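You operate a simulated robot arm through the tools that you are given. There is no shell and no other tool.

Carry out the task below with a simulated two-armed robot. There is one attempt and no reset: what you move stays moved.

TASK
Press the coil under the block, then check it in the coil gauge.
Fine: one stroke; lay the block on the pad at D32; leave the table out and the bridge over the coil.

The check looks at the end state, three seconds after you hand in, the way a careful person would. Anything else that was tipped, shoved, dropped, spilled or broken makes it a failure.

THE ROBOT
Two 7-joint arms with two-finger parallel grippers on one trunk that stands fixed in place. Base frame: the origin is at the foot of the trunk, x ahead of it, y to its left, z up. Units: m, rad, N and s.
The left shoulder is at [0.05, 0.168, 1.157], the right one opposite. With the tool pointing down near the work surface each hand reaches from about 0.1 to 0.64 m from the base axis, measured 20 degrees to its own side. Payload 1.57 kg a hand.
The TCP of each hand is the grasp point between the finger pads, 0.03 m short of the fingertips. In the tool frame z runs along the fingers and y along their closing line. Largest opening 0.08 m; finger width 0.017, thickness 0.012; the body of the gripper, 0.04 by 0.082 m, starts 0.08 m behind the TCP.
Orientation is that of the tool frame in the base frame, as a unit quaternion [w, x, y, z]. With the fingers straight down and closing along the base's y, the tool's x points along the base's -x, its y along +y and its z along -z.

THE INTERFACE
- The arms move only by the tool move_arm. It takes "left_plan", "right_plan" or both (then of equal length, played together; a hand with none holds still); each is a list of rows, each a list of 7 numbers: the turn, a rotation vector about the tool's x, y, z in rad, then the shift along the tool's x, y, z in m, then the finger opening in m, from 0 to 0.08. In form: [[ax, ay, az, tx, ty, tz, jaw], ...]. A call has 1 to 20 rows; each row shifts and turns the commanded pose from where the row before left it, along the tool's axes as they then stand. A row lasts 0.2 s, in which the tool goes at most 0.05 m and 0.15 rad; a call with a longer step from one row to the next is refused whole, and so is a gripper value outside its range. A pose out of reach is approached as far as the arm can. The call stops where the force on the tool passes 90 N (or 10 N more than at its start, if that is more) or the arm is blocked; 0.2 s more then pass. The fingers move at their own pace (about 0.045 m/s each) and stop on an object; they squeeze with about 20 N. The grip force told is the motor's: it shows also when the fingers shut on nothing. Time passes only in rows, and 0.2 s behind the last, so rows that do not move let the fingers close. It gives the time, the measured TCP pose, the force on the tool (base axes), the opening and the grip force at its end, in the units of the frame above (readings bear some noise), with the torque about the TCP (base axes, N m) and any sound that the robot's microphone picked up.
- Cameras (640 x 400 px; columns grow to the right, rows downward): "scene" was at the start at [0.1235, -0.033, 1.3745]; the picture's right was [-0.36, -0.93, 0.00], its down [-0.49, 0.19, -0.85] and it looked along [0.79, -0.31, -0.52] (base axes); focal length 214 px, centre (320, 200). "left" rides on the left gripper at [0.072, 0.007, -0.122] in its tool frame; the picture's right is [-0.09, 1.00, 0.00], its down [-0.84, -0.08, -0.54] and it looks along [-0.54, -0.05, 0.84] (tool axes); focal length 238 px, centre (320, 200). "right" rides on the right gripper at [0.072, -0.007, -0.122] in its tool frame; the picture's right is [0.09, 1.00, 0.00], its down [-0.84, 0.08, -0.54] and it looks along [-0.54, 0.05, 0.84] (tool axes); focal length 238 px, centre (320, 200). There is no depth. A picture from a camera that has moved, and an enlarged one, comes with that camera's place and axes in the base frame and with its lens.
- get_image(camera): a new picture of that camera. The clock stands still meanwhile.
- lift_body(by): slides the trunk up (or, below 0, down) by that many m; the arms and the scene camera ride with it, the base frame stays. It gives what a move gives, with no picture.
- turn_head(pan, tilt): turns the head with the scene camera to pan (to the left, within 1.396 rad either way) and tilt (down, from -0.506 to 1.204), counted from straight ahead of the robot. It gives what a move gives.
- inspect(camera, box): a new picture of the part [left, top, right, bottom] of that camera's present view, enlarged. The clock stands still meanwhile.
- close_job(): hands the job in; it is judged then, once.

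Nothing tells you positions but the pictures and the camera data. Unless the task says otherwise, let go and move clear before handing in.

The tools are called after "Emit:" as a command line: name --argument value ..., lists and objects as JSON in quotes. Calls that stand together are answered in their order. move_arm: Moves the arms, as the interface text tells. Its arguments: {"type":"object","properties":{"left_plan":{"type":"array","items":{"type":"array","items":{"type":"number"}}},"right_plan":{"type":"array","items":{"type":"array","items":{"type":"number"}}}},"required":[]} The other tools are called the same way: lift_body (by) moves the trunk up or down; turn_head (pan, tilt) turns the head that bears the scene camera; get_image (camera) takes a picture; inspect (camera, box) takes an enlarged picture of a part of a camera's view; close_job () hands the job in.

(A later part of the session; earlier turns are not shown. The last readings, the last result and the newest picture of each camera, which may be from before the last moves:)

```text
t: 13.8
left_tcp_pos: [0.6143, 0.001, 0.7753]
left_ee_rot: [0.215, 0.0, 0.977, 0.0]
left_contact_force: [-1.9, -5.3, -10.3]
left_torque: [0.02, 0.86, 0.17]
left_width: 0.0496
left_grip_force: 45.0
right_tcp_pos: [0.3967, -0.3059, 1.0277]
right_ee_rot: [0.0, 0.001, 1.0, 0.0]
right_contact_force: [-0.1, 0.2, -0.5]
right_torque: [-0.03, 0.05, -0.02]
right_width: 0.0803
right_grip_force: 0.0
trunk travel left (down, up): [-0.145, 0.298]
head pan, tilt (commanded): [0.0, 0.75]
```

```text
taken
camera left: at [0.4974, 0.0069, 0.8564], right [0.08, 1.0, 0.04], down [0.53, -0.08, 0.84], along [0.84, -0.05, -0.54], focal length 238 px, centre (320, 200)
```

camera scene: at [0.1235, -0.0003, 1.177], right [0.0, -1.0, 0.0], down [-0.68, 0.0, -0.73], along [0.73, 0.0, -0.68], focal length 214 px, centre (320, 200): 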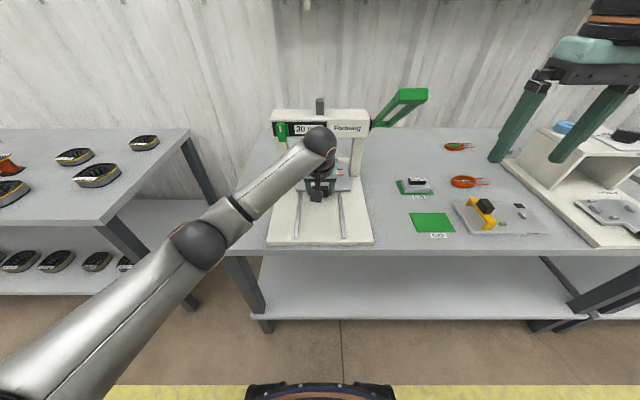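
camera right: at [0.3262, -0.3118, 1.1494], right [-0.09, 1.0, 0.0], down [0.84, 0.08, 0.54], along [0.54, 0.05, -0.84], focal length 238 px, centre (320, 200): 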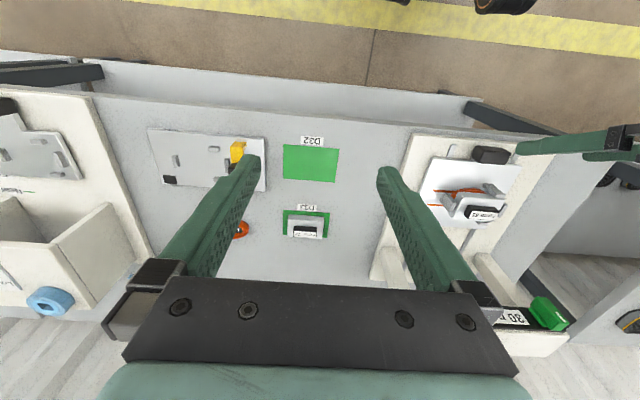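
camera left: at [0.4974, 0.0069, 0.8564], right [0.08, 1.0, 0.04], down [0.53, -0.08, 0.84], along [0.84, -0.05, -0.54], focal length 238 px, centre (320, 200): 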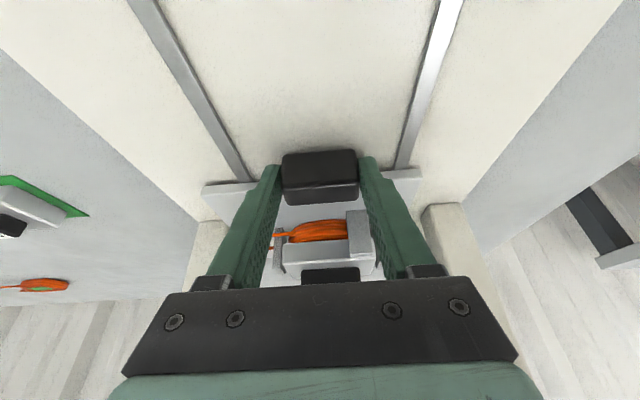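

Emit:
move_arm --left_plan '[[0, 0, 0, -0.0036, 0, 0.0017, 0.03], [0, 0, 0, -0.0036, 0, 0.0017, 0.03]]'

Emit:
get_image --camera "scene"

Emit:
get_image --camera "left"

```text
t: 14.4
left_tcp_pos: [0.6167, 0.0002, 0.7761]
left_ee_rot: [0.212, 0.002, 0.977, -0.001]
left_contact_force: [-31.1, -3.5, -4.4]
left_torque: [0.2, 0.27, 0.26]
left_width: 0.0503
left_grip_force: 45.2
right_tcp_pos: [0.3961, -0.3038, 1.0281]
right_ee_rot: [0.002, 0.0, 1.0, 0.0]
right_contact_force: [-0.1, 0.4, 0.2]
right_torque: [0.0, -0.01, -0.03]
right_width: 0.0798
right_grip_force: 0.1
trunk travel left (down, up): [-0.145, 0.298]
head pan, tilt (commanded): [0.0, 0.75]
```

```text
taken
camera scene: at [0.121, -0.0004, 1.1774], right [0.0, -1.0, 0.0], down [-0.68, 0.0, -0.73], along [0.73, 0.0, -0.68], focal length 214 px, centre (320, 200)
```

scene: 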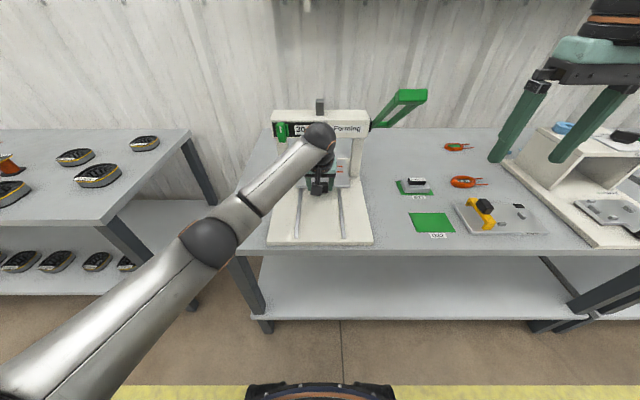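

```text
taken
camera left: at [0.502, 0.0072, 0.8572], right [0.09, 1.0, 0.04], down [0.54, -0.08, 0.84], along [0.84, -0.05, -0.54], focal length 238 px, centre (320, 200)
```

left: 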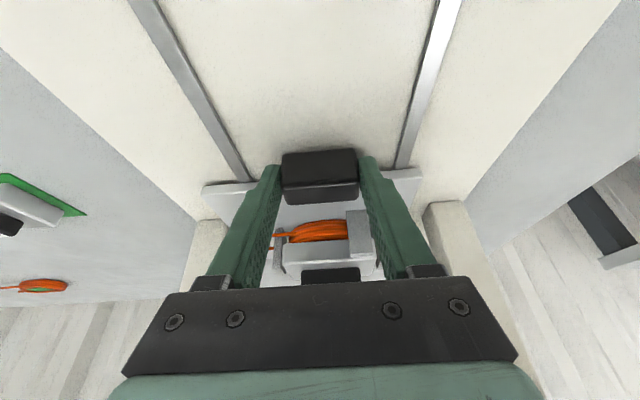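

The table hit its inner stop (31 N back) after 0.17 m of travel. I'll release the handle and withdraw the left hand to front-left, where its camera can watch the press.

Emit:
move_arm --left_plan '[[0, 0, 0, 0, 0, 0, 0.08], [0, 0, 0, 0, 0, 0, 0.08], [0, 0, 0, 0, 0, 0, 0.08], [0, 0, 0, 0, 0, -0.03, 0.08], [0, 0, 0, 0, 0, -0.03, 0.08], [0, 0, 0, 0, 0, -0.03, 0.08], [0, 0, 0, 0, 0, -0.03, 0.08], [0, 0, 0, 0.0255, 0.026, -0.0163, 0.08], [0, 0, 0, 0.0255, 0.026, -0.0163, 0.08], [0, 0, 0, 0.0255, 0.026, -0.0163, 0.08], [0, 0, 0, 0.0255, 0.026, -0.0163, 0.08], [0, 0, 0, 0.0255, 0.026, -0.0163, 0.08]]'

Emit:
get_image --camera "scene"

Emit:
get_image --camera "left"

Emit:
inspect --camera "scene" --box '[255, 80, 435, 200]'

```text
t: 17.1
left_tcp_pos: [0.4204, 0.1298, 0.9054]
left_ee_rot: [0.216, 0.0, 0.976, 0.0]
left_contact_force: [-1.4, 0.0, -0.1]
left_torque: [-0.01, -0.03, 0.02]
left_width: 0.0802
left_grip_force: 0.1
right_tcp_pos: [0.3973, -0.3046, 1.0275]
right_ee_rot: [0.0, 0.001, 1.0, 0.0]
right_contact_force: [0.1, -0.1, 0.0]
right_torque: [-0.02, 0.0, 0.0]
right_width: 0.08
right_grip_force: 0.0
trunk travel left (down, up): [-0.145, 0.298]
head pan, tilt (commanded): [0.0, 0.75]
```

```text
taken
camera scene: at [0.1227, -0.0003, 1.1771], right [0.0, -1.0, 0.0], down [-0.68, 0.0, -0.73], along [0.73, 0.0, -0.68], focal length 214 px, centre (320, 200)
```

scene: 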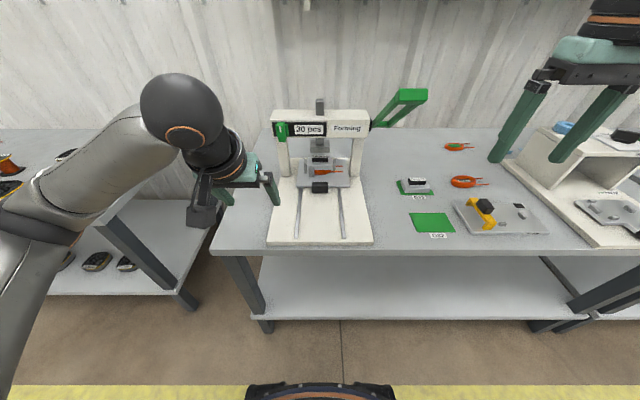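

```text
taken
camera left: at [0.304, 0.1371, 0.9859], right [0.08, 1.0, 0.04], down [0.53, -0.08, 0.84], along [0.84, -0.05, -0.53], focal length 238 px, centre (320, 200)
```

left: 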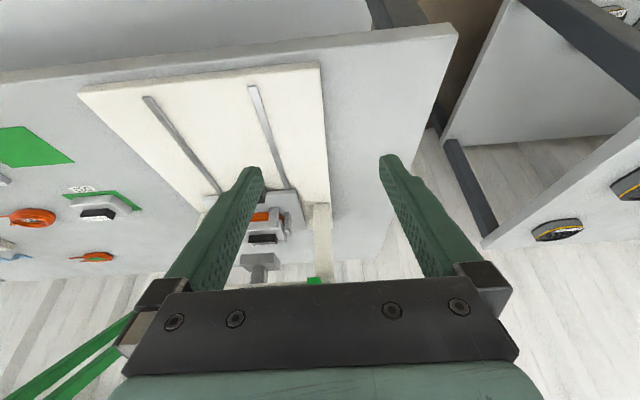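

```text
3.33 times, centred on (345, 140) of scene
camera zoom: at [0.1227, -0.0003, 1.1771], right [0.0, -1.0, 0.0], down [-0.68, 0.0, -0.73], along [0.73, 0.0, -0.68], focal length 715 px, centre (237, 400)
```

zoom: 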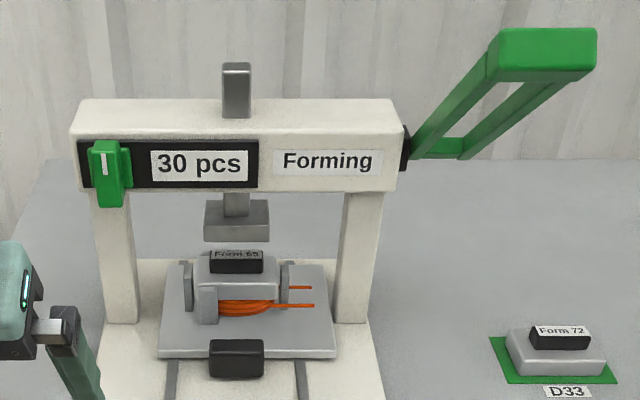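

The table is in and the ram foot is above the block. For the lever I'll raise the trunk again, close the right fingers and bring the fingertips above the lever handle at about [0.558, -0.176, 1.043].

Emit:
lift_body --by 0.12

Emit:
move_arm --right_plan '[[0, 0, 0, -0.0318, 0.0258, 0, 0.0], [0, 0, 0, -0.0318, 0.0258, 0, 0.0], [0, 0, 0, -0.0318, 0.0258, 0, 0.0], [0, 0, 0, -0.0318, 0.0258, 0, 0.0], [0, 0, 0, -0.0318, 0.0258, 0, 0.0], [0, 0, 0, 0, 0, 0, 0.0]]'

Emit:
get_image --camera "scene"

Emit:
get_image --camera "right"

Emit:
get_image --camera "left"

```text
t: 18.6
left_tcp_pos: [0.4213, 0.1296, 1.0241]
left_ee_rot: [0.217, 0.001, 0.976, 0.0]
left_contact_force: [0.9, 0.4, -0.1]
left_torque: [-0.02, -0.01, -0.03]
left_width: 0.0801
left_grip_force: 0.0
right_tcp_pos: [0.3969, -0.3041, 1.1476]
right_ee_rot: [0.0, 0.001, 1.0, 0.0]
right_contact_force: [1.0, 0.0, 0.5]
right_torque: [0.01, 0.01, -0.01]
right_width: 0.0799
right_grip_force: 0.1
trunk travel left (down, up): [-0.265, 0.178]
head pan, tilt (commanded): [0.0, 0.75]
```

```text
t: 19.9
left_tcp_pos: [0.4211, 0.1307, 1.0248]
left_ee_rot: [0.216, 0.0, 0.976, 0.001]
left_contact_force: [0.8, 0.0, 0.3]
left_torque: [0.02, 0.02, 0.01]
left_width: 0.08
left_grip_force: 0.1
right_tcp_pos: [0.4897, -0.2261, 1.1241]
right_ee_rot: [0.0, 0.001, 1.0, 0.001]
right_contact_force: [0.1, 0.0, -0.7]
right_torque: [0.01, 0.02, 0.02]
right_width: 0.0
right_grip_force: 20.0
right hand out of reach, approached as far as the arm can: row 3, 4, 5
trunk travel left (down, up): [-0.265, 0.178]
head pan, tilt (commanded): [0.0, 0.75]
```

```text
taken
camera scene: at [0.1232, -0.0004, 1.2971], right [0.0, -1.0, 0.0], down [-0.68, 0.0, -0.73], along [0.73, 0.0, -0.68], focal length 214 px, centre (320, 200)
```

scene: 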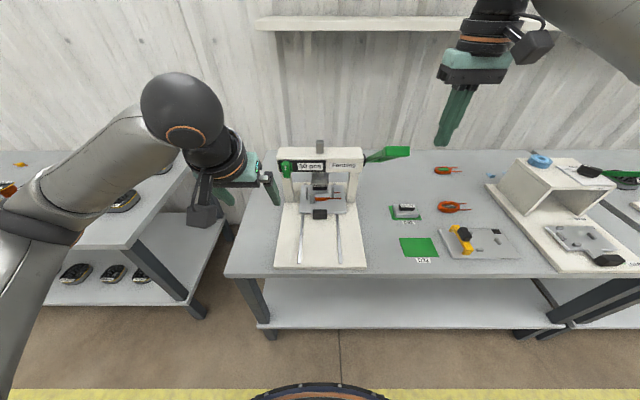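

```text
taken
camera right: at [0.4192, -0.2336, 1.2456], right [-0.09, 1.0, 0.0], down [0.84, 0.08, 0.54], along [0.54, 0.05, -0.84], focal length 238 px, centre (320, 200)
```

right: 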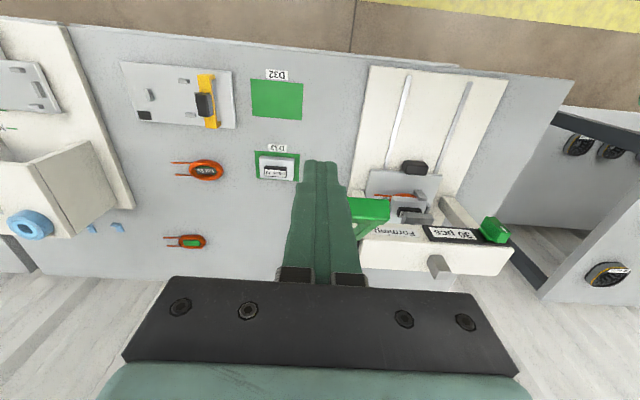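

```text
taken
camera left: at [0.3049, 0.1368, 1.1059], right [0.08, 1.0, 0.04], down [0.53, -0.08, 0.84], along [0.84, -0.05, -0.53], focal length 238 px, centre (320, 200)
```

left: 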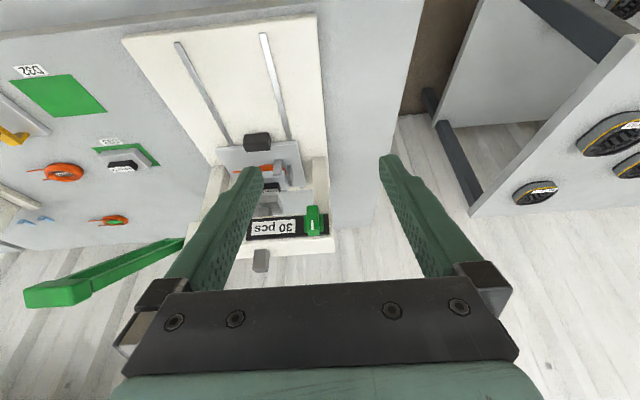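

The handle is just out of reach from this trunk height, so I'll raise the trunk further.

Emit:
lift_body --by 0.17

Emit:
move_arm --right_plan '[[0, 0, 0, 0, 0, 0.005, 0.0], [0, 0, 0, 0, 0, 0, 0.0]]'

```text
t: 21.9
left_tcp_pos: [0.4208, 0.1308, 1.1945]
left_ee_rot: [0.216, 0.0, 0.976, 0.0]
left_contact_force: [0.0, 0.2, 1.4]
left_torque: [-0.03, -0.01, -0.01]
left_width: 0.0799
left_grip_force: 0.0
right_tcp_pos: [0.4901, -0.2263, 1.2932]
right_ee_rot: [0.0, 0.002, 1.0, 0.0]
right_contact_force: [-0.6, 0.4, 0.2]
right_torque: [-0.03, 0.01, -0.01]
right_width: 0.0
right_grip_force: 20.3
trunk travel left (down, up): [-0.435, 0.008]
head pan, tilt (commanded): [0.0, 0.75]
```

```text
t: 22.5
left_tcp_pos: [0.4208, 0.13, 1.1953]
left_ee_rot: [0.217, -0.001, 0.976, 0.0]
left_contact_force: [-0.1, 0.3, 0.0]
left_torque: [-0.01, 0.02, 0.0]
left_width: 0.0803
left_grip_force: 0.0
right_tcp_pos: [0.4896, -0.2259, 1.2884]
right_ee_rot: [0.001, 0.001, 1.0, 0.0]
right_contact_force: [-0.7, 0.3, 0.3]
right_torque: [-0.01, 0.03, 0.0]
right_width: 0.0
right_grip_force: 20.6
trunk travel left (down, up): [-0.435, 0.008]
head pan, tilt (commanded): [0.0, 0.75]
```

Emit:
move_arm --right_plan '[[0, 0, 0, -0.0132, 0.01, 0.0316, 0.0], [0, 0, 0, -0.0132, 0.01, 0.0316, 0.0], [0, 0, 0, -0.0132, 0.01, 0.0316, 0.0], [0, 0, 0, -0.0132, 0.01, 0.0316, 0.0], [0, 0, 0, -0.0132, 0.01, 0.0316, 0.0], [0, 0, 0, 0, 0, 0, 0.0]]'

Emit:
get_image --camera "right"

Emit:
get_image --camera "scene"

Emit:
get_image --camera "left"

```text
t: 23.9
left_tcp_pos: [0.4214, 0.1294, 1.1964]
left_ee_rot: [0.216, 0.0, 0.976, 0.0]
left_contact_force: [0.3, -1.3, -0.3]
left_torque: [-0.01, 0.0, -0.04]
left_width: 0.0801
left_grip_force: 0.0
right_tcp_pos: [0.5155, -0.205, 1.1287]
right_ee_rot: [0.002, 0.001, 1.0, 0.001]
right_contact_force: [0.2, -1.1, 0.1]
right_torque: [0.0, -0.03, 0.02]
right_width: 0.0
right_grip_force: 20.1
right hand out of reach, approached as far as the arm can: row 2, 3, 4, 5
trunk travel left (down, up): [-0.435, 0.008]
head pan, tilt (commanded): [0.0, 0.75]
```

```text
taken
camera right: at [0.4444, -0.2135, 1.2504], right [-0.09, 1.0, 0.0], down [0.83, 0.07, 0.55], along [0.54, 0.05, -0.84], focal length 238 px, centre (320, 200)
```

right: 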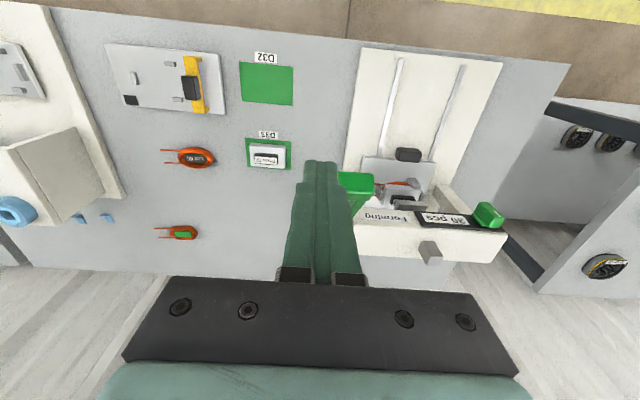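

```text
taken
camera scene: at [0.1226, -0.0002, 1.4672], right [0.0, -1.0, 0.0], down [-0.68, 0.0, -0.73], along [0.73, 0.0, -0.68], focal length 214 px, centre (320, 200)
```

scene: 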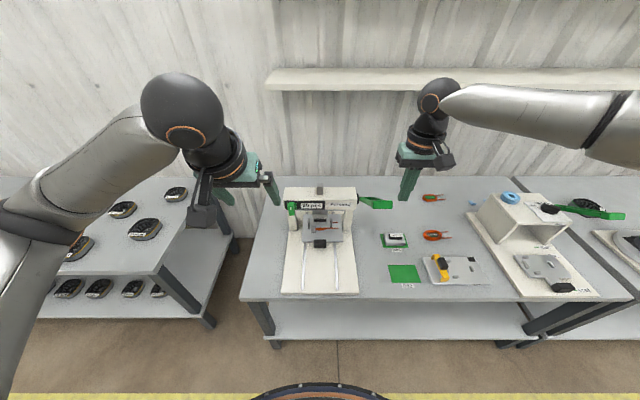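

```text
taken
camera left: at [0.3045, 0.137, 1.276], right [0.08, 1.0, 0.04], down [0.53, -0.08, 0.84], along [0.84, -0.05, -0.53], focal length 238 px, centre (320, 200)
```

left: 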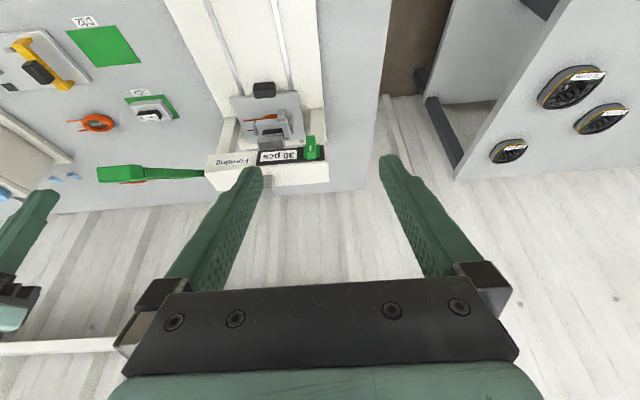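

Emit:
move_arm --right_plan '[[0, 0, 0, -0.01, 0.01, 0, 0.0], [0, 0, 0, -0.01, 0.01, 0, 0.0], [0, 0, 0, -0.01, 0.009, 0, 0.0]]'

```text
t: 24.7
left_tcp_pos: [0.4209, 0.131, 1.1942]
left_ee_rot: [0.216, 0.001, 0.976, 0.0]
left_contact_force: [0.4, 0.0, -0.3]
left_torque: [0.01, -0.04, -0.03]
left_width: 0.0799
left_grip_force: 0.1
right_tcp_pos: [0.5148, -0.2051, 1.1299]
right_ee_rot: [0.001, 0.001, 1.0, 0.001]
right_contact_force: [0.8, -0.5, -0.7]
right_torque: [-0.04, -0.02, 0.01]
right_width: 0.0001
right_grip_force: 20.0
right hand out of reach, approached as far as the arm can: row 1, 2, 3
trunk travel left (down, up): [-0.435, 0.008]
head pan, tilt (commanded): [0.0, 0.75]
```

Emit:
move_arm --right_plan '[[0, -0.15, 0, 0, 0, 0, 0.0], [0, -0.15, 0, 0, 0, 0, 0.0], [0, -0.15, 0, 0, 0, 0, 0.0], [0, 0, 0, -0.0185, 0.0145, 0.0089, 0.0], [0, 0, 0, -0.0185, 0.0145, 0.0089, 0.0], [0, 0, 0, 0, 0, 0, 0.0]]'

Emit:
get_image --camera "right"

Emit:
get_image --camera "scene"

```text
t: 26.1
left_tcp_pos: [0.4216, 0.1294, 1.1965]
left_ee_rot: [0.217, 0.0, 0.976, 0.0]
left_contact_force: [-0.2, 0.3, 0.5]
left_torque: [-0.03, 0.06, 0.02]
left_width: 0.0798
left_grip_force: 0.1
right_tcp_pos: [0.557, -0.1773, 1.1309]
right_ee_rot: [0.224, 0.002, 0.975, 0.0]
right_contact_force: [-0.3, 0.0, -0.5]
right_torque: [-0.01, 0.0, 0.01]
right_width: 0.0
right_grip_force: 19.7
trunk travel left (down, up): [-0.435, 0.008]
head pan, tilt (commanded): [0.0, 0.75]
```

```text
taken
camera right: at [0.4396, -0.1836, 1.2086], right [-0.08, 1.0, -0.04], down [0.52, 0.08, 0.85], along [0.85, 0.05, -0.52], focal length 238 px, centre (320, 200)
```

right: 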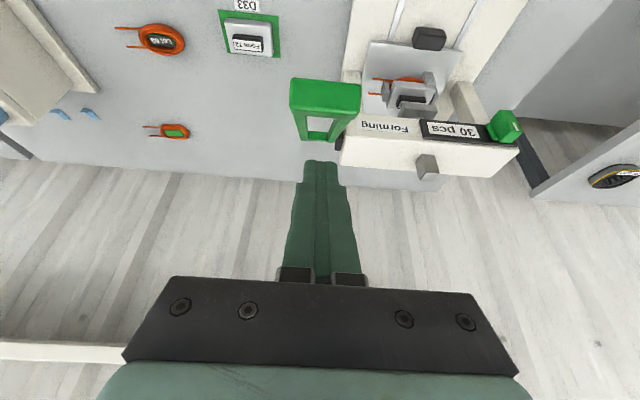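

```text
taken
camera scene: at [0.1225, 0.0001, 1.4672], right [0.0, -1.0, 0.0], down [-0.68, 0.0, -0.73], along [0.73, 0.0, -0.68], focal length 214 px, centre (320, 200)
```

scene: 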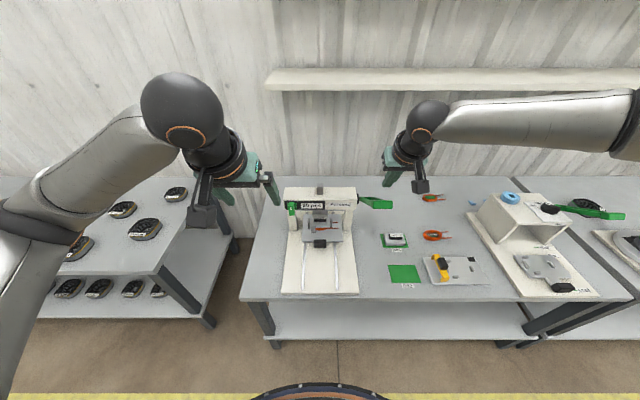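

The fingertips are right above the lever handle. I'll touch down on it and begin the stroke along its arc, watching the force.

Emit:
move_arm --right_plan '[[0, 0, 0, 0.0096, 0, 0.0198, 0.0], [0, 0, 0, 0.0096, 0, 0.0198, 0.0], [0, 0, 0, 0.0095, 0, 0.0058, 0.0], [0, 0, 0, 0, 0, 0, 0.0]]'

Emit:
get_image --camera "right"

Emit:
inspect --camera "scene" --box '[270, 140, 450, 260]'

```text
t: 27.1
left_tcp_pos: [0.4222, 0.1301, 1.1946]
left_ee_rot: [0.217, 0.0, 0.976, 0.0]
left_contact_force: [0.3, -0.3, -0.8]
left_torque: [0.01, -0.03, 0.02]
left_width: 0.08
left_grip_force: 0.0
right_tcp_pos: [0.5505, -0.176, 1.0768]
right_ee_rot: [0.224, 0.0, 0.975, 0.001]
right_contact_force: [0.0, -0.5, 0.3]
right_torque: [-0.02, -0.03, 0.04]
right_width: 0.0
right_grip_force: 20.2
trunk travel left (down, up): [-0.435, 0.008]
head pan, tilt (commanded): [0.0, 0.75]
```

```text
taken
camera right: at [0.4339, -0.1831, 1.1548], right [-0.08, 1.0, -0.04], down [0.52, 0.08, 0.85], along [0.85, 0.05, -0.52], focal length 238 px, centre (320, 200)
```

right: 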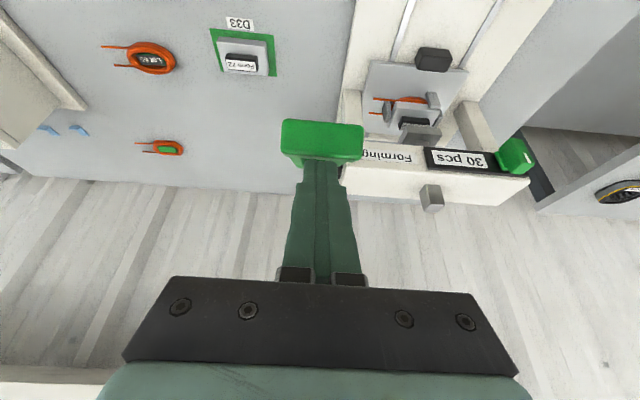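

```text
3.33 times, centred on (360, 200) of scene
camera zoom: at [0.1228, -0.0003, 1.4671], right [0.0, -1.0, 0.0], down [-0.68, 0.0, -0.73], along [0.73, 0.0, -0.68], focal length 715 px, centre (187, 200)
```

zoom: 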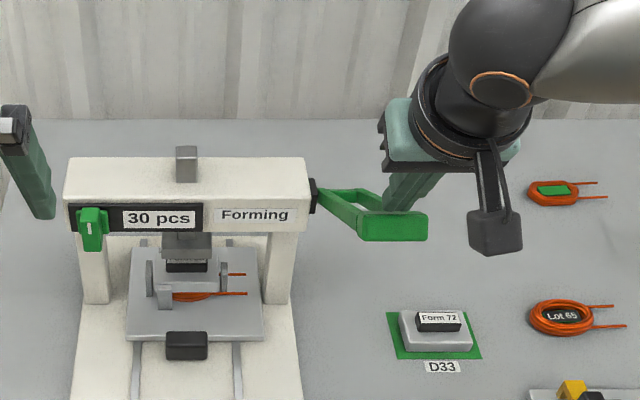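

Emit:
move_arm --right_plan '[[0, 0, 0, 0.0162, 0, 0.0111, 0.0], [0, 0, 0, 0.0162, 0, 0.0111, 0.0], [0, 0, 0, 0, 0, 0, 0.0]]'

Emit:
get_image --camera "right"

Emit:
inspect --camera "scene" --box '[270, 140, 450, 260]'

```text
t: 27.9
left_tcp_pos: [0.4227, 0.1294, 1.1946]
left_ee_rot: [0.216, 0.0, 0.976, 0.0]
left_contact_force: [-0.7, -0.9, -0.6]
left_torque: [0.0, -0.02, 0.03]
left_width: 0.08
left_grip_force: 0.0
right_tcp_pos: [0.5306, -0.1759, 1.0425]
right_ee_rot: [0.223, 0.0, 0.975, -0.001]
right_contact_force: [0.0, -0.1, -0.1]
right_torque: [0.0, 0.02, -0.03]
right_width: 0.0002
right_grip_force: 20.0
trunk travel left (down, up): [-0.435, 0.008]
head pan, tilt (commanded): [0.0, 0.75]
```

```text
taken
camera right: at [0.4139, -0.1828, 1.1208], right [-0.08, 1.0, -0.04], down [0.52, 0.08, 0.85], along [0.85, 0.05, -0.52], focal length 238 px, centre (320, 200)
```

right: 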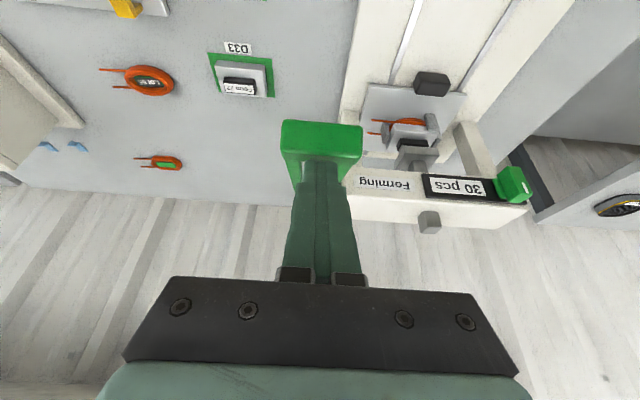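

```text
3.33 times, centred on (360, 200) of scene
camera zoom: at [0.1227, -0.0003, 1.4671], right [0.0, -1.0, 0.0], down [-0.68, 0.0, -0.73], along [0.73, 0.0, -0.68], focal length 715 px, centre (187, 200)
```

zoom: 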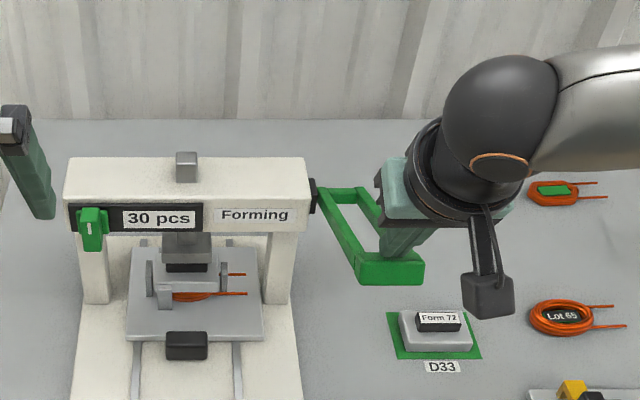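

Emit:
move_arm --right_plan '[[0, 0, 0, 0.0145, 0, 0.0102, 0.0], [0, 0, 0, 0.013, 0, 0.0131, 0.0], [0, 0, 0, 0.013, 0, 0.0131, 0.0]]'

Emit:
get_image --camera "right"

Emit:
inspect --camera "scene" --box '[270, 140, 450, 260]'

```text
t: 28.7
left_tcp_pos: [0.4205, 0.1298, 1.1958]
left_ee_rot: [0.216, 0.0, 0.976, 0.0]
left_contact_force: [0.4, 0.3, 0.9]
left_torque: [0.0, -0.01, 0.02]
left_width: 0.0801
left_grip_force: 0.1
right_tcp_pos: [0.5041, -0.1841, 1.0004]
right_ee_rot: [0.223, 0.001, 0.975, 0.001]
right_contact_force: [-1.4, -0.1, 0.3]
right_torque: [0.01, -0.04, 0.0]
right_width: 0.0
right_grip_force: 20.1
right hand out of reach, approached as far as the arm can: row 2, 3
trunk travel left (down, up): [-0.435, 0.008]
head pan, tilt (commanded): [0.0, 0.75]
```

```text
taken
camera right: at [0.3873, -0.1924, 1.0785], right [-0.08, 1.0, -0.04], down [0.52, 0.08, 0.85], along [0.85, 0.05, -0.52], focal length 238 px, centre (320, 200)
```

right: 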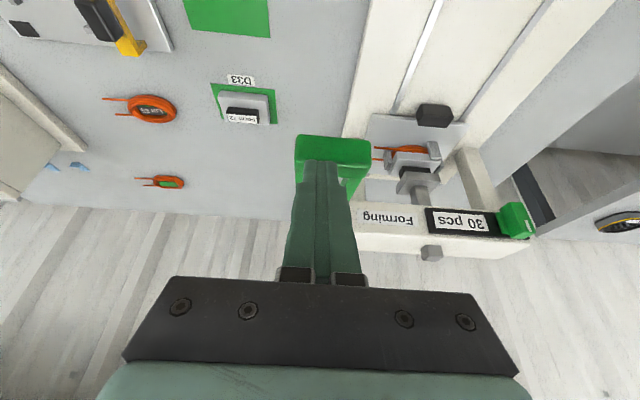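

```text
3.33 times, centred on (360, 200) of scene
camera zoom: at [0.1226, -0.0004, 1.4672], right [0.0, -1.0, 0.0], down [-0.68, 0.0, -0.73], along [0.73, 0.0, -0.68], focal length 715 px, centre (187, 200)
```

zoom: 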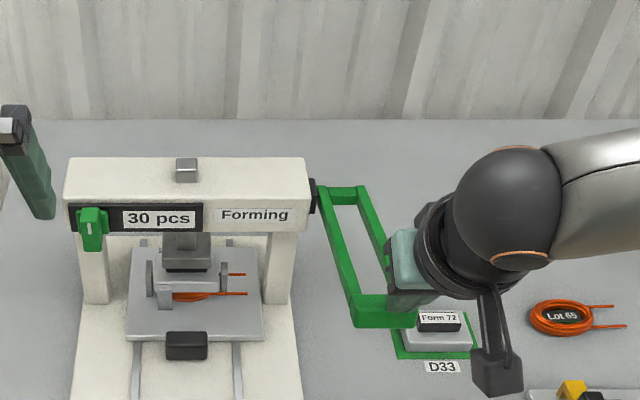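

The lever is coming down freely, but this tilted posture hits an arm limit. I'll rotate the tool back to vertical about the fingertip while staying over the handle, then continue the same stroke.

Emit:
move_arm --right_plan '[[0, 0.15, 0, -0.0055, 0.0027, 0, 0.0], [0, 0.15, 0, -0.0055, 0.0027, 0, 0.0], [0, 0.15, 0, -0.0055, 0.0027, 0, 0.0], [0, 0, 0, 0, 0, 0, 0.0]]'

Emit:
get_image --camera "right"

```text
t: 29.7
left_tcp_pos: [0.422, 0.1298, 1.1953]
left_ee_rot: [0.217, -0.001, 0.976, 0.001]
left_contact_force: [0.4, -0.5, 0.6]
left_torque: [0.02, 0.01, -0.03]
left_width: 0.0802
left_grip_force: 0.1
right_tcp_pos: [0.4858, -0.2102, 1.0293]
right_ee_rot: [0.002, 0.0, 1.0, 0.002]
right_contact_force: [-0.2, -0.6, -0.4]
right_torque: [0.0, -0.05, 0.02]
right_width: 0.0001
right_grip_force: 19.6
right hand out of reach, approached as far as the arm can: row 1, 2, 3
trunk travel left (down, up): [-0.435, 0.008]
head pan, tilt (commanded): [0.0, 0.75]
```

```text
taken
camera right: at [0.4148, -0.2179, 1.1504], right [-0.09, 1.0, 0.0], down [0.84, 0.07, 0.54], along [0.54, 0.05, -0.84], focal length 238 px, centre (320, 200)
```

right: 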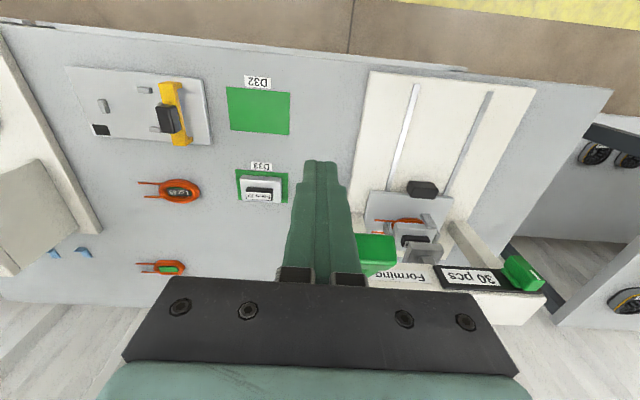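

Emit:
inspect --camera "scene" --box '[260, 130, 460, 270]'

Emit:
get_image --camera "scene"

```text
2.86 times, centred on (360, 200) of scene
camera zoom: at [0.1227, -0.0002, 1.4671], right [0.0, -1.0, 0.0], down [-0.68, 0.0, -0.73], along [0.73, 0.0, -0.68], focal length 613 px, centre (206, 200)
```

zoom: 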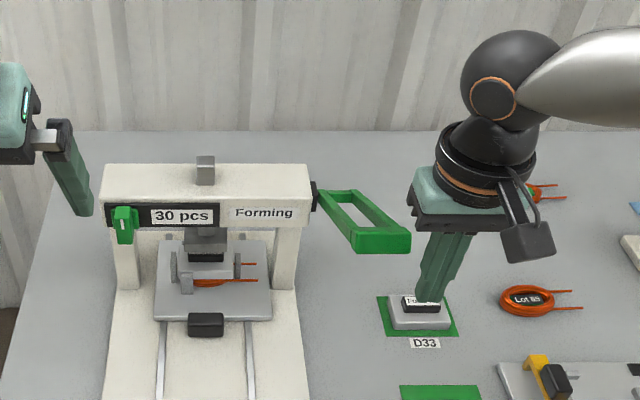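

```text
taken
camera scene: at [0.1227, -0.0002, 1.4671], right [0.0, -1.0, 0.0], down [-0.68, 0.0, -0.73], along [0.73, 0.0, -0.68], focal length 214 px, centre (320, 200)
```

scene: 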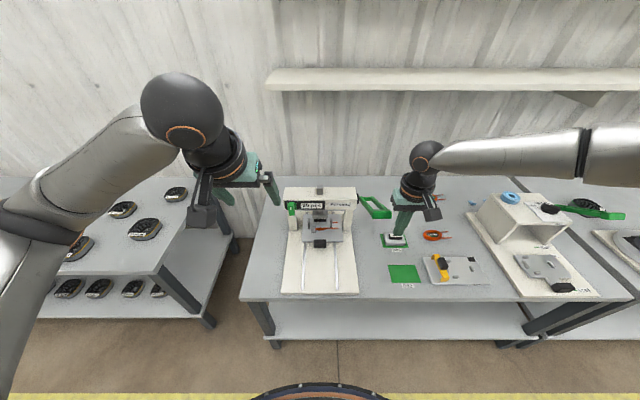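

The lever springs back up on its own, which will help with a single clean stroke, but the right arm's posture limits it here. I'll test in free space whether yawing the wrist extends its reach before pressing.

Emit:
move_arm --right_plan '[[0, 0, 0, 0, 0, -0.04, 0.0], [0, 0, 0, 0, 0, -0.04, 0.0], [0, 0, -0.15, 0, 0, 0, 0.0], [0, 0, -0.15, 0, 0, 0, 0.0], [0, 0, -0.15, 0, 0, 0, 0.0], [0, 0, -0.15, 0, 0, 0, 0.0], [0, 0, 0, 0, 0, 0, 0.0]]'

Emit:
get_image --camera "scene"

```text
t: 31.3
left_tcp_pos: [0.4209, 0.13, 1.195]
left_ee_rot: [0.216, 0.0, 0.976, 0.0]
left_contact_force: [0.4, 0.1, 0.5]
left_torque: [0.01, 0.0, 0.0]
left_width: 0.08
left_grip_force: 0.0
right_tcp_pos: [0.4862, -0.2109, 1.1083]
right_ee_rot: [0.001, -0.296, 0.955, 0.0]
right_contact_force: [0.1, -0.2, -1.1]
right_torque: [-0.01, -0.02, 0.02]
right_width: 0.0
right_grip_force: 20.0
trunk travel left (down, up): [-0.435, 0.008]
head pan, tilt (commanded): [0.0, 0.75]
```

```text
taken
camera scene: at [0.1228, -0.0003, 1.4671], right [0.0, -1.0, 0.0], down [-0.68, 0.0, -0.73], along [0.73, 0.0, -0.68], focal length 214 px, centre (320, 200)
```

scene: 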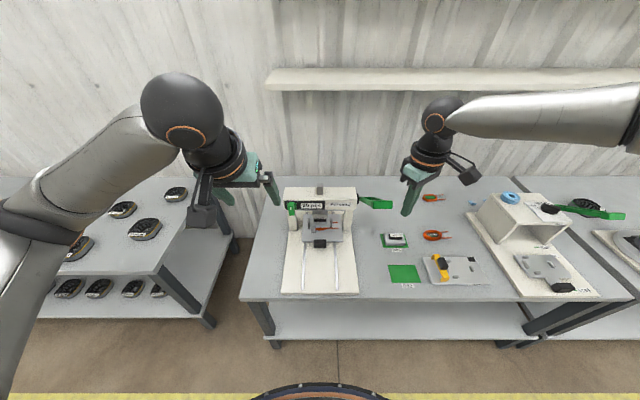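

Emit:
move_arm --right_plan '[[0, 0, 0, -0.0231, -0.0017, 0, 0.0], [0, 0, 0, -0.0231, -0.0017, 0, 0.0], [0, 0, 0, -0.0231, -0.0017, 0, 0.0]]'

```text
t: 32.1
left_tcp_pos: [0.4212, 0.1303, 1.1945]
left_ee_rot: [0.217, 0.0, 0.976, 0.0]
left_contact_force: [-0.7, -0.7, -0.6]
left_torque: [0.0, 0.01, 0.03]
left_width: 0.08
left_grip_force: 0.0
right_tcp_pos: [0.5122, -0.2041, 1.114]
right_ee_rot: [0.001, -0.295, 0.955, 0.0]
right_contact_force: [-1.0, 0.6, 0.9]
right_torque: [0.0, 0.03, -0.01]
right_width: 0.0001
right_grip_force: 19.9
right hand out of reach, approached as far as the arm can: row 2, 3
trunk travel left (down, up): [-0.435, 0.008]
head pan, tilt (commanded): [0.0, 0.75]
```

Emit:
turn_head --pan -0.8 --tilt 0.5

Emit:
get_image --camera "scene"

```text
t: 33.2
left_tcp_pos: [0.4212, 0.1311, 1.1934]
left_ee_rot: [0.217, 0.0, 0.976, -0.001]
left_contact_force: [-0.7, 0.8, -0.4]
left_torque: [-0.01, -0.01, -0.01]
left_width: 0.0799
left_grip_force: 0.0
right_tcp_pos: [0.5118, -0.2066, 1.1136]
right_ee_rot: [0.001, -0.295, 0.956, 0.001]
right_contact_force: [0.2, 0.0, -0.5]
right_torque: [-0.04, -0.01, 0.0]
right_width: 0.0004
right_grip_force: 19.8
trunk travel left (down, up): [-0.435, 0.008]
head pan, tilt (commanded): [-0.799, 0.499]
```

```text
taken
camera scene: at [0.1034, -0.0655, 1.4891], right [-0.72, -0.7, 0.0], down [-0.33, 0.34, -0.88], along [0.61, -0.63, -0.48], focal length 214 px, centre (320, 200)
```

scene: 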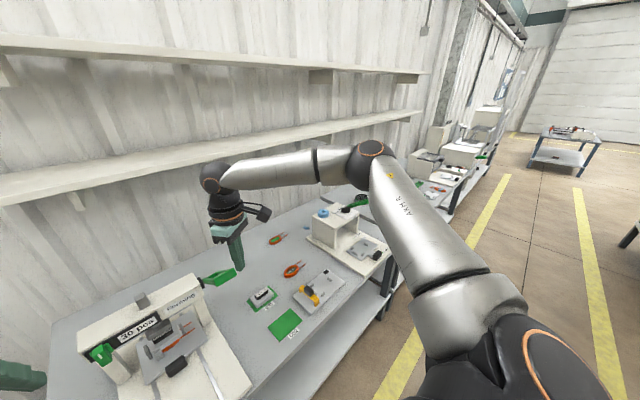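

The arm was limited by its elbow-out posture, not by stretch. I'll back off, undo the yaw, lower the trunk and use a forward-pointing tool so the fingers lie over the lever.

Emit:
move_arm --right_plan '[[0, 0, 0, 0.0371, 0.006, 0, 0.0], [0, 0, 0, 0.0371, 0.006, 0, 0.0], [0, 0, 0, 0.0371, 0.006, 0, 0.0], [0, 0, 0, 0.0371, 0.006, 0, 0.0], [0, 0, 0, 0.0371, 0.006, 0, 0.0], [0, 0, 0.15, 0, 0, 0, 0.0], [0, 0, 0.15, 0, 0, 0, 0.0], [0, 0, 0.15, 0, 0, 0, 0.0], [0, 0, 0.15, 0, 0, 0, 0.0]]'

Emit:
lift_body --by -0.2

Emit:
move_arm --right_plan '[[0, -0.15, 0, 0, 0, 0, 0.0], [0, -0.15, 0, 0, 0, 0, 0.0], [0, -0.15, 0, 0, 0, 0, 0.0], [0, -0.15, 0, 0, 0, 0, 0.0], [0, -0.15, 0, 0, 0, 0, 0.0], [0, -0.15, 0, 0, 0, 0, 0.0], [0, -0.147, 0, 0, 0, 0, 0.0]]'

Emit:
get_image --camera "scene"

```text
t: 35.2
left_tcp_pos: [0.4215, 0.1299, 1.1957]
left_ee_rot: [0.217, 0.0, 0.976, -0.001]
left_contact_force: [0.0, 0.2, 0.1]
left_torque: [0.01, 0.03, -0.02]
left_width: 0.0798
left_grip_force: 0.0
right_tcp_pos: [0.3406, -0.2835, 1.1126]
right_ee_rot: [0.001, 0.002, 1.0, 0.0]
right_contact_force: [-0.3, -0.1, 0.6]
right_torque: [0.0, -0.01, -0.01]
right_width: 0.0002
right_grip_force: 19.9
trunk travel left (down, up): [-0.435, 0.008]
head pan, tilt (commanded): [-0.799, 0.499]
```

```text
t: 37.4
left_tcp_pos: [0.4199, 0.1304, 0.9942]
left_ee_rot: [0.217, 0.001, 0.976, 0.0]
left_contact_force: [-0.8, -0.7, 1.1]
left_torque: [0.02, 0.02, 0.0]
left_width: 0.08
left_grip_force: 0.0
right_tcp_pos: [0.3413, -0.2833, 0.9136]
right_ee_rot: [0.001, 0.001, 1.0, 0.0]
right_contact_force: [-0.1, 0.2, 0.0]
right_torque: [-0.04, 0.04, 0.03]
right_width: 0.0
right_grip_force: 20.0
trunk travel left (down, up): [-0.235, 0.208]
head pan, tilt (commanded): [-0.799, 0.499]
```

```text
t: 39.0
left_tcp_pos: [0.4206, 0.1306, 0.9946]
left_ee_rot: [0.217, 0.0, 0.976, 0.0]
left_contact_force: [0.3, -0.3, 0.4]
left_torque: [0.0, 0.01, -0.02]
left_width: 0.0801
left_grip_force: 0.0
right_tcp_pos: [0.4294, -0.3124, 0.9155]
right_ee_rot: [0.5, 0.0, 0.866, 0.002]
right_contact_force: [-0.4, 0.9, 0.0]
right_torque: [0.01, 0.0, -0.01]
right_width: 0.0001
right_grip_force: 19.8
right hand out of reach, approached as far as the arm can: row 3, 4, 5, 6, 7
trunk travel left (down, up): [-0.235, 0.208]
head pan, tilt (commanded): [-0.799, 0.499]
```

```text
taken
camera scene: at [0.1034, -0.0654, 1.2891], right [-0.72, -0.7, 0.0], down [-0.33, 0.34, -0.88], along [0.61, -0.63, -0.48], focal length 214 px, centre (320, 200)
```

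scene: 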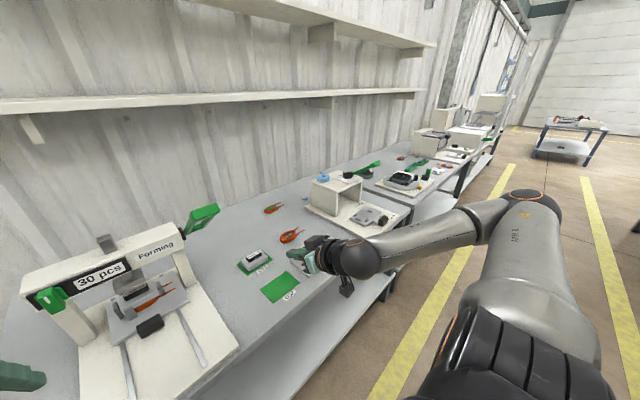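

Emit:
move_arm --right_plan '[[0, 0, 0, -0.0412, 0.0075, -0.0036, 0.0], [0, 0, 0, -0.0412, 0.0075, -0.0036, 0.0], [0, 0, 0, -0.0412, 0.0075, -0.0036, 0.0], [0, 0, 0, -0.0412, 0.0075, -0.0036, 0.0], [0, 0, 0, 0, 0, 0, 0.0]]'

Emit:
get_image --camera "scene"

Emit:
get_image --camera "right"

```text
t: 40.2
left_tcp_pos: [0.4214, 0.1297, 0.9952]
left_ee_rot: [0.215, -0.001, 0.977, 0.0]
left_contact_force: [0.1, 0.0, -0.3]
left_torque: [0.0, 0.01, 0.02]
left_width: 0.0801
left_grip_force: 0.2
right_tcp_pos: [0.4993, -0.2803, 1.0655]
right_ee_rot: [0.499, 0.0, 0.867, 0.0]
right_contact_force: [0.4, 0.4, -0.5]
right_torque: [0.01, 0.01, -0.01]
right_width: 0.0
right_grip_force: 20.0
trunk travel left (down, up): [-0.235, 0.208]
head pan, tilt (commanded): [-0.799, 0.499]
```

```text
taken
camera scene: at [0.1035, -0.0654, 1.2891], right [-0.72, -0.7, 0.0], down [-0.33, 0.34, -0.88], along [0.61, -0.63, -0.48], focal length 214 px, centre (320, 200)
```

scene: 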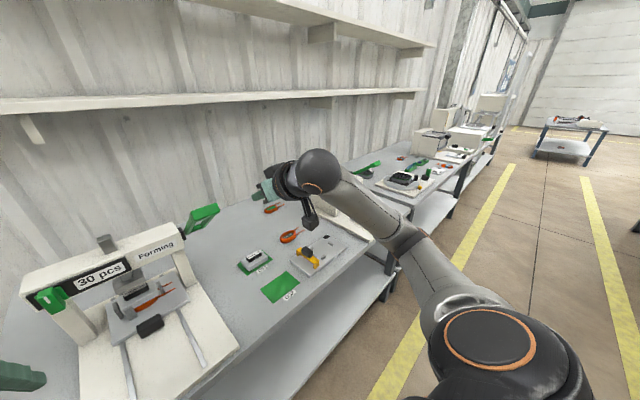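

```text
taken
camera right: at [0.3587, -0.2879, 1.0644], right [-0.05, 1.0, -0.08], down [-0.05, 0.08, 1.0], along [1.0, 0.05, 0.05], focal length 238 px, centre (320, 200)
```

right: 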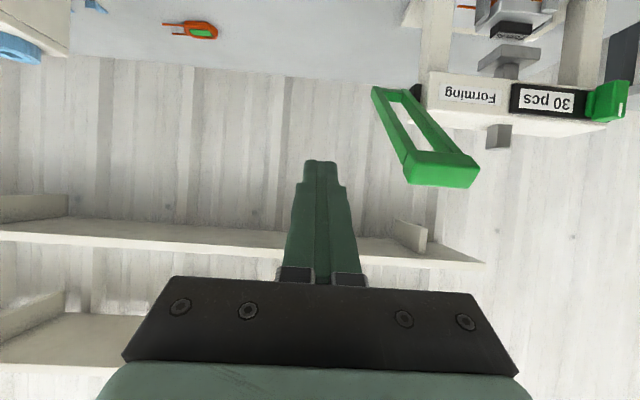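

Now the elbow is in a better posture. I'll dry-run the whole lever arc beside the lever (y≈-0.285, touching nothing) to be sure the arm can do it in one go.

Emit:
move_arm --right_plan '[[0, 0, 0, -0.0191, -0.0025, 0.0236, 0.0], [0, 0, 0, -0.0191, -0.0025, 0.0236, 0.0], [0, -0.0349, 0, 0.036, 0, 0.0005, 0.0], [0, -0.0349, 0, 0.0365, 0, 0.0011, 0.0], [0, -0.0436, 0, 0.0351, 0, 0.0061, 0.0], [0, -0.0436, 0, 0.0342, 0, 0.0105, 0.0], [0, -0.0524, 0, 0.0327, 0, 0.0149, 0.0], [0, -0.0524, 0, 0.031, 0, 0.0187, 0.0], [0, -0.0524, 0, 0.0282, 0, 0.022, 0.0], [0, 0, 0, 0, 0, 0, 0.0]]'

Emit:
get_image --camera "right"

Emit:
get_image --camera "scene"

```text
t: 42.4
left_tcp_pos: [0.4213, 0.1283, 0.9948]
left_ee_rot: [0.216, 0.0, 0.976, 0.0]
left_contact_force: [-0.3, 0.1, 0.1]
left_torque: [-0.01, 0.0, -0.05]
left_width: 0.0803
left_grip_force: 0.0
right_tcp_pos: [0.5362, -0.2893, 0.8347]
right_ee_rot: [0.629, 0.001, 0.777, -0.001]
right_contact_force: [0.2, 0.1, -0.1]
right_torque: [0.03, -0.01, -0.02]
right_width: 0.0
right_grip_force: 19.6
trunk travel left (down, up): [-0.235, 0.208]
head pan, tilt (commanded): [-0.799, 0.499]
```

```text
taken
camera right: at [0.404, -0.2953, 0.791], right [-0.02, 1.0, -0.09], down [-0.36, 0.08, 0.93], along [0.93, 0.05, 0.35], focal length 238 px, centre (320, 200)
```

right: 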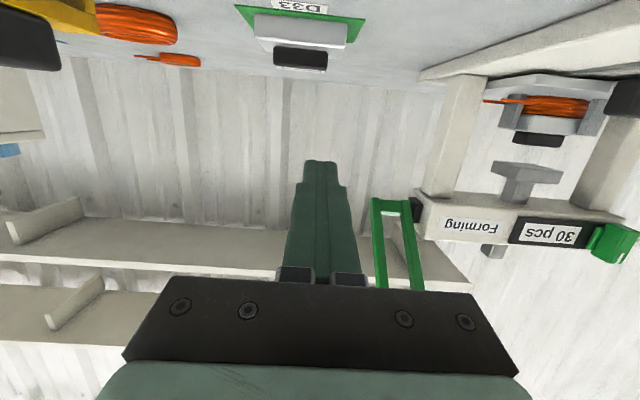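

```text
taken
camera scene: at [0.1034, -0.0655, 1.2891], right [-0.72, -0.7, 0.0], down [-0.33, 0.34, -0.88], along [0.61, -0.63, -0.48], focal length 214 px, centre (320, 200)
```

scene: 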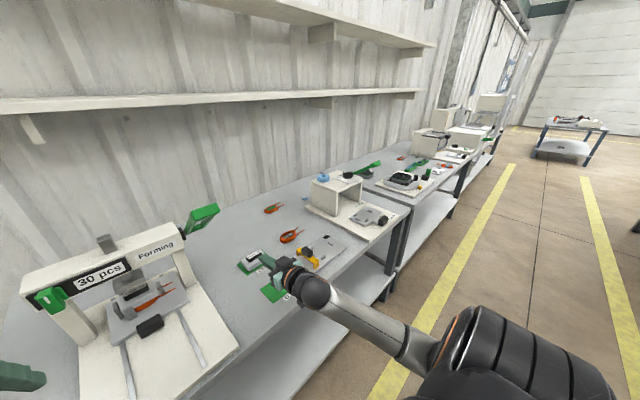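

The dry run worked with no limits. Now I'll go back up, move over the handle at y≈-0.178, and stop just above it.

Emit:
move_arm --right_plan '[[0, 0.1046, 0, 0, 0, 0, 0.0], [0, 0.1046, 0, 0, 0, 0, 0.0], [0, 0.1046, 0, 0, 0, 0, 0.0], [0, 0, 0, -0.0409, 0, -0.0192, 0.0], [0, 0, 0, -0.0409, 0, -0.0192, 0.0], [0, 0, 0, -0.0409, 0, -0.0192, 0.0], [0, 0, 0, -0.0409, 0, -0.0192, 0.0], [0, 0, 0, -0.0409, 0, -0.0192, 0.0], [0, 0, 0, -0.0409, 0, -0.0192, 0.0], [0, 0, 0, 0, 0.037, 0, 0.0], [0, 0, 0, 0, 0.037, 0, 0.0], [0, 0, 0, 0, 0.037, 0, 0.0], [0, 0, 0, 0, 0, 0, 0.0]]'

Emit:
turn_head --pan -0.25 --tilt 0.6

Emit:
get_image --camera "right"

Emit:
get_image --camera "scene"

```text
t: 45.2
left_tcp_pos: [0.4205, 0.1299, 0.9944]
left_ee_rot: [0.216, -0.001, 0.976, 0.0]
left_contact_force: [-0.5, 0.5, 1.4]
left_torque: [0.0, 0.02, -0.03]
left_width: 0.08
left_grip_force: 0.1
right_tcp_pos: [0.5597, -0.1755, 1.1059]
right_ee_rot: [0.501, 0.0, 0.865, 0.0]
right_contact_force: [0.1, -0.5, 0.1]
right_torque: [-0.01, 0.01, 0.0]
right_width: 0.0001
right_grip_force: 19.9
trunk travel left (down, up): [-0.235, 0.208]
head pan, tilt (commanded): [-0.799, 0.499]
```

```text
t: 46.1
left_tcp_pos: [0.4215, 0.1294, 0.9948]
left_ee_rot: [0.217, 0.0, 0.976, 0.0]
left_contact_force: [-0.4, 0.7, -0.7]
left_torque: [0.01, -0.02, 0.01]
left_width: 0.0799
left_grip_force: 0.1
right_tcp_pos: [0.5605, -0.1758, 1.1061]
right_ee_rot: [0.501, 0.0, 0.865, 0.0]
right_contact_force: [0.6, 0.0, 0.8]
right_torque: [0.02, 0.0, -0.04]
right_width: 0.0
right_grip_force: 19.6
trunk travel left (down, up): [-0.235, 0.208]
head pan, tilt (commanded): [-0.25, 0.6]
```

```text
taken
camera right: at [0.4196, -0.1824, 1.1044], right [-0.04, 1.0, -0.08], down [-0.05, 0.08, 1.0], along [1.0, 0.05, 0.05], focal length 238 px, centre (320, 200)
```

right: 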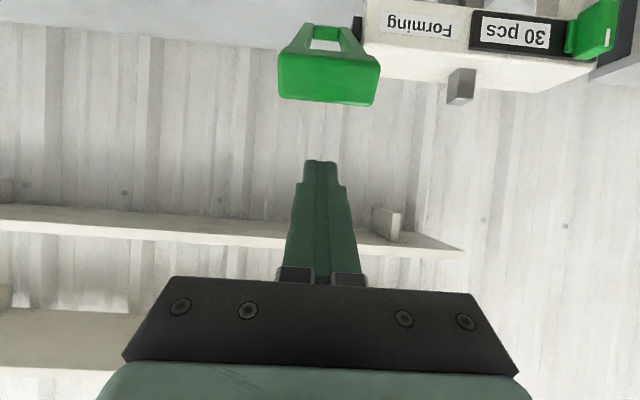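

```text
taken
camera scene: at [0.1255, -0.0222, 1.28], right [-0.25, -0.97, 0.0], down [-0.55, 0.14, -0.83], along [0.8, -0.2, -0.56], focal length 214 px, centre (320, 200)
```

scene: 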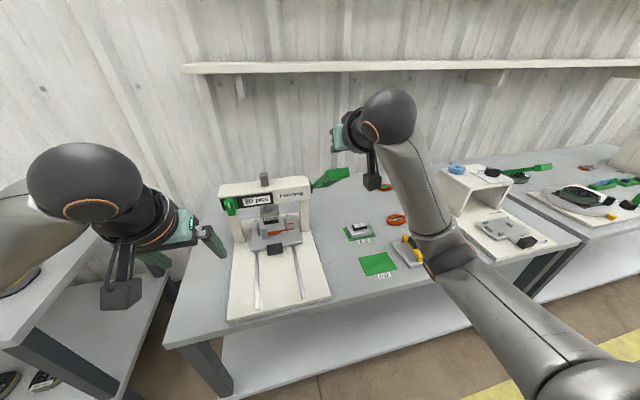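

Emit:
move_arm --right_plan '[[0, 0, 0, 0.0134, 0, 0.0078, 0.0], [0, 0, 0, 0.0134, 0, 0.0078, 0.0], [0, -0.0175, 0, 0.018, 0, 0.0003, 0.0], [0, -0.0175, 0, 0.018, 0, 0.0003, 0.0], [0, -0.0175, 0, 0.0182, 0, 0.0006, 0.0], [0, -0.0175, 0, 0.0182, 0, 0.0006, 0.0], [0, -0.0218, 0, 0.0176, 0, 0.003, 0.0], [0, -0.0218, 0, 0.0176, 0, 0.003, 0.0], [0, -0.0218, 0, 0.0171, 0, 0.0052, 0.0], [0, -0.0218, 0, 0.0171, 0, 0.0052, 0.0]]'

Emit:
get_image --camera "right"

Emit:
inspect --camera "scene" --box '[200, 150, 380, 280]'

```text
t: 48.3
left_tcp_pos: [0.4209, 0.1304, 0.9954]
left_ee_rot: [0.216, 0.0, 0.976, 0.001]
left_contact_force: [-0.5, 1.1, 0.0]
left_torque: [0.0, 0.04, -0.04]
left_width: 0.0798
left_grip_force: 0.0
right_tcp_pos: [0.5121, -0.1765, 0.9431]
right_ee_rot: [0.569, 0.0, 0.822, 0.001]
right_contact_force: [0.7, 0.6, 5.0]
right_torque: [0.0, -0.1, 0.1]
right_width: 0.0001
right_grip_force: 20.0
trunk travel left (down, up): [-0.235, 0.208]
head pan, tilt (commanded): [-0.25, 0.6]
```

```text
taken
camera right: at [0.374, -0.184, 0.9189], right [-0.03, 1.0, -0.09], down [-0.21, 0.08, 0.97], along [0.98, 0.05, 0.21], focal length 238 px, centre (320, 200)
```

right: 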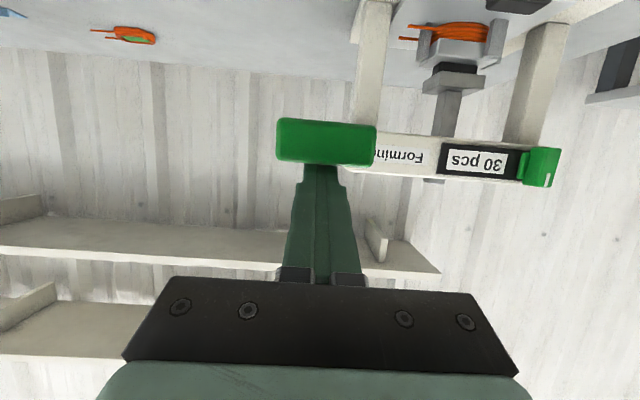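

```text
3.08 times, centred on (290, 215) of scene
camera zoom: at [0.1252, -0.0219, 1.2802], right [-0.25, -0.97, 0.0], down [-0.55, 0.14, -0.83], along [0.8, -0.2, -0.56], focal length 660 px, centre (412, 154)
```

zoom: 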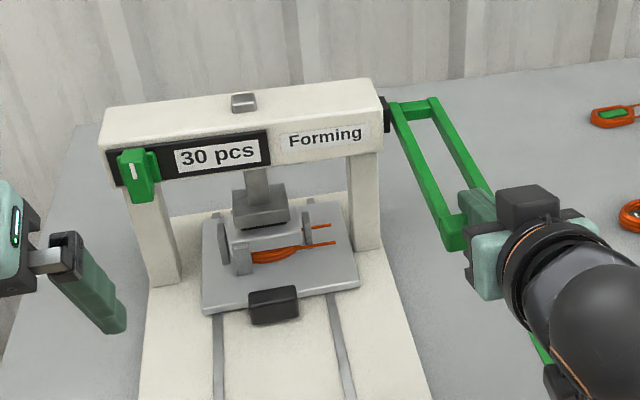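

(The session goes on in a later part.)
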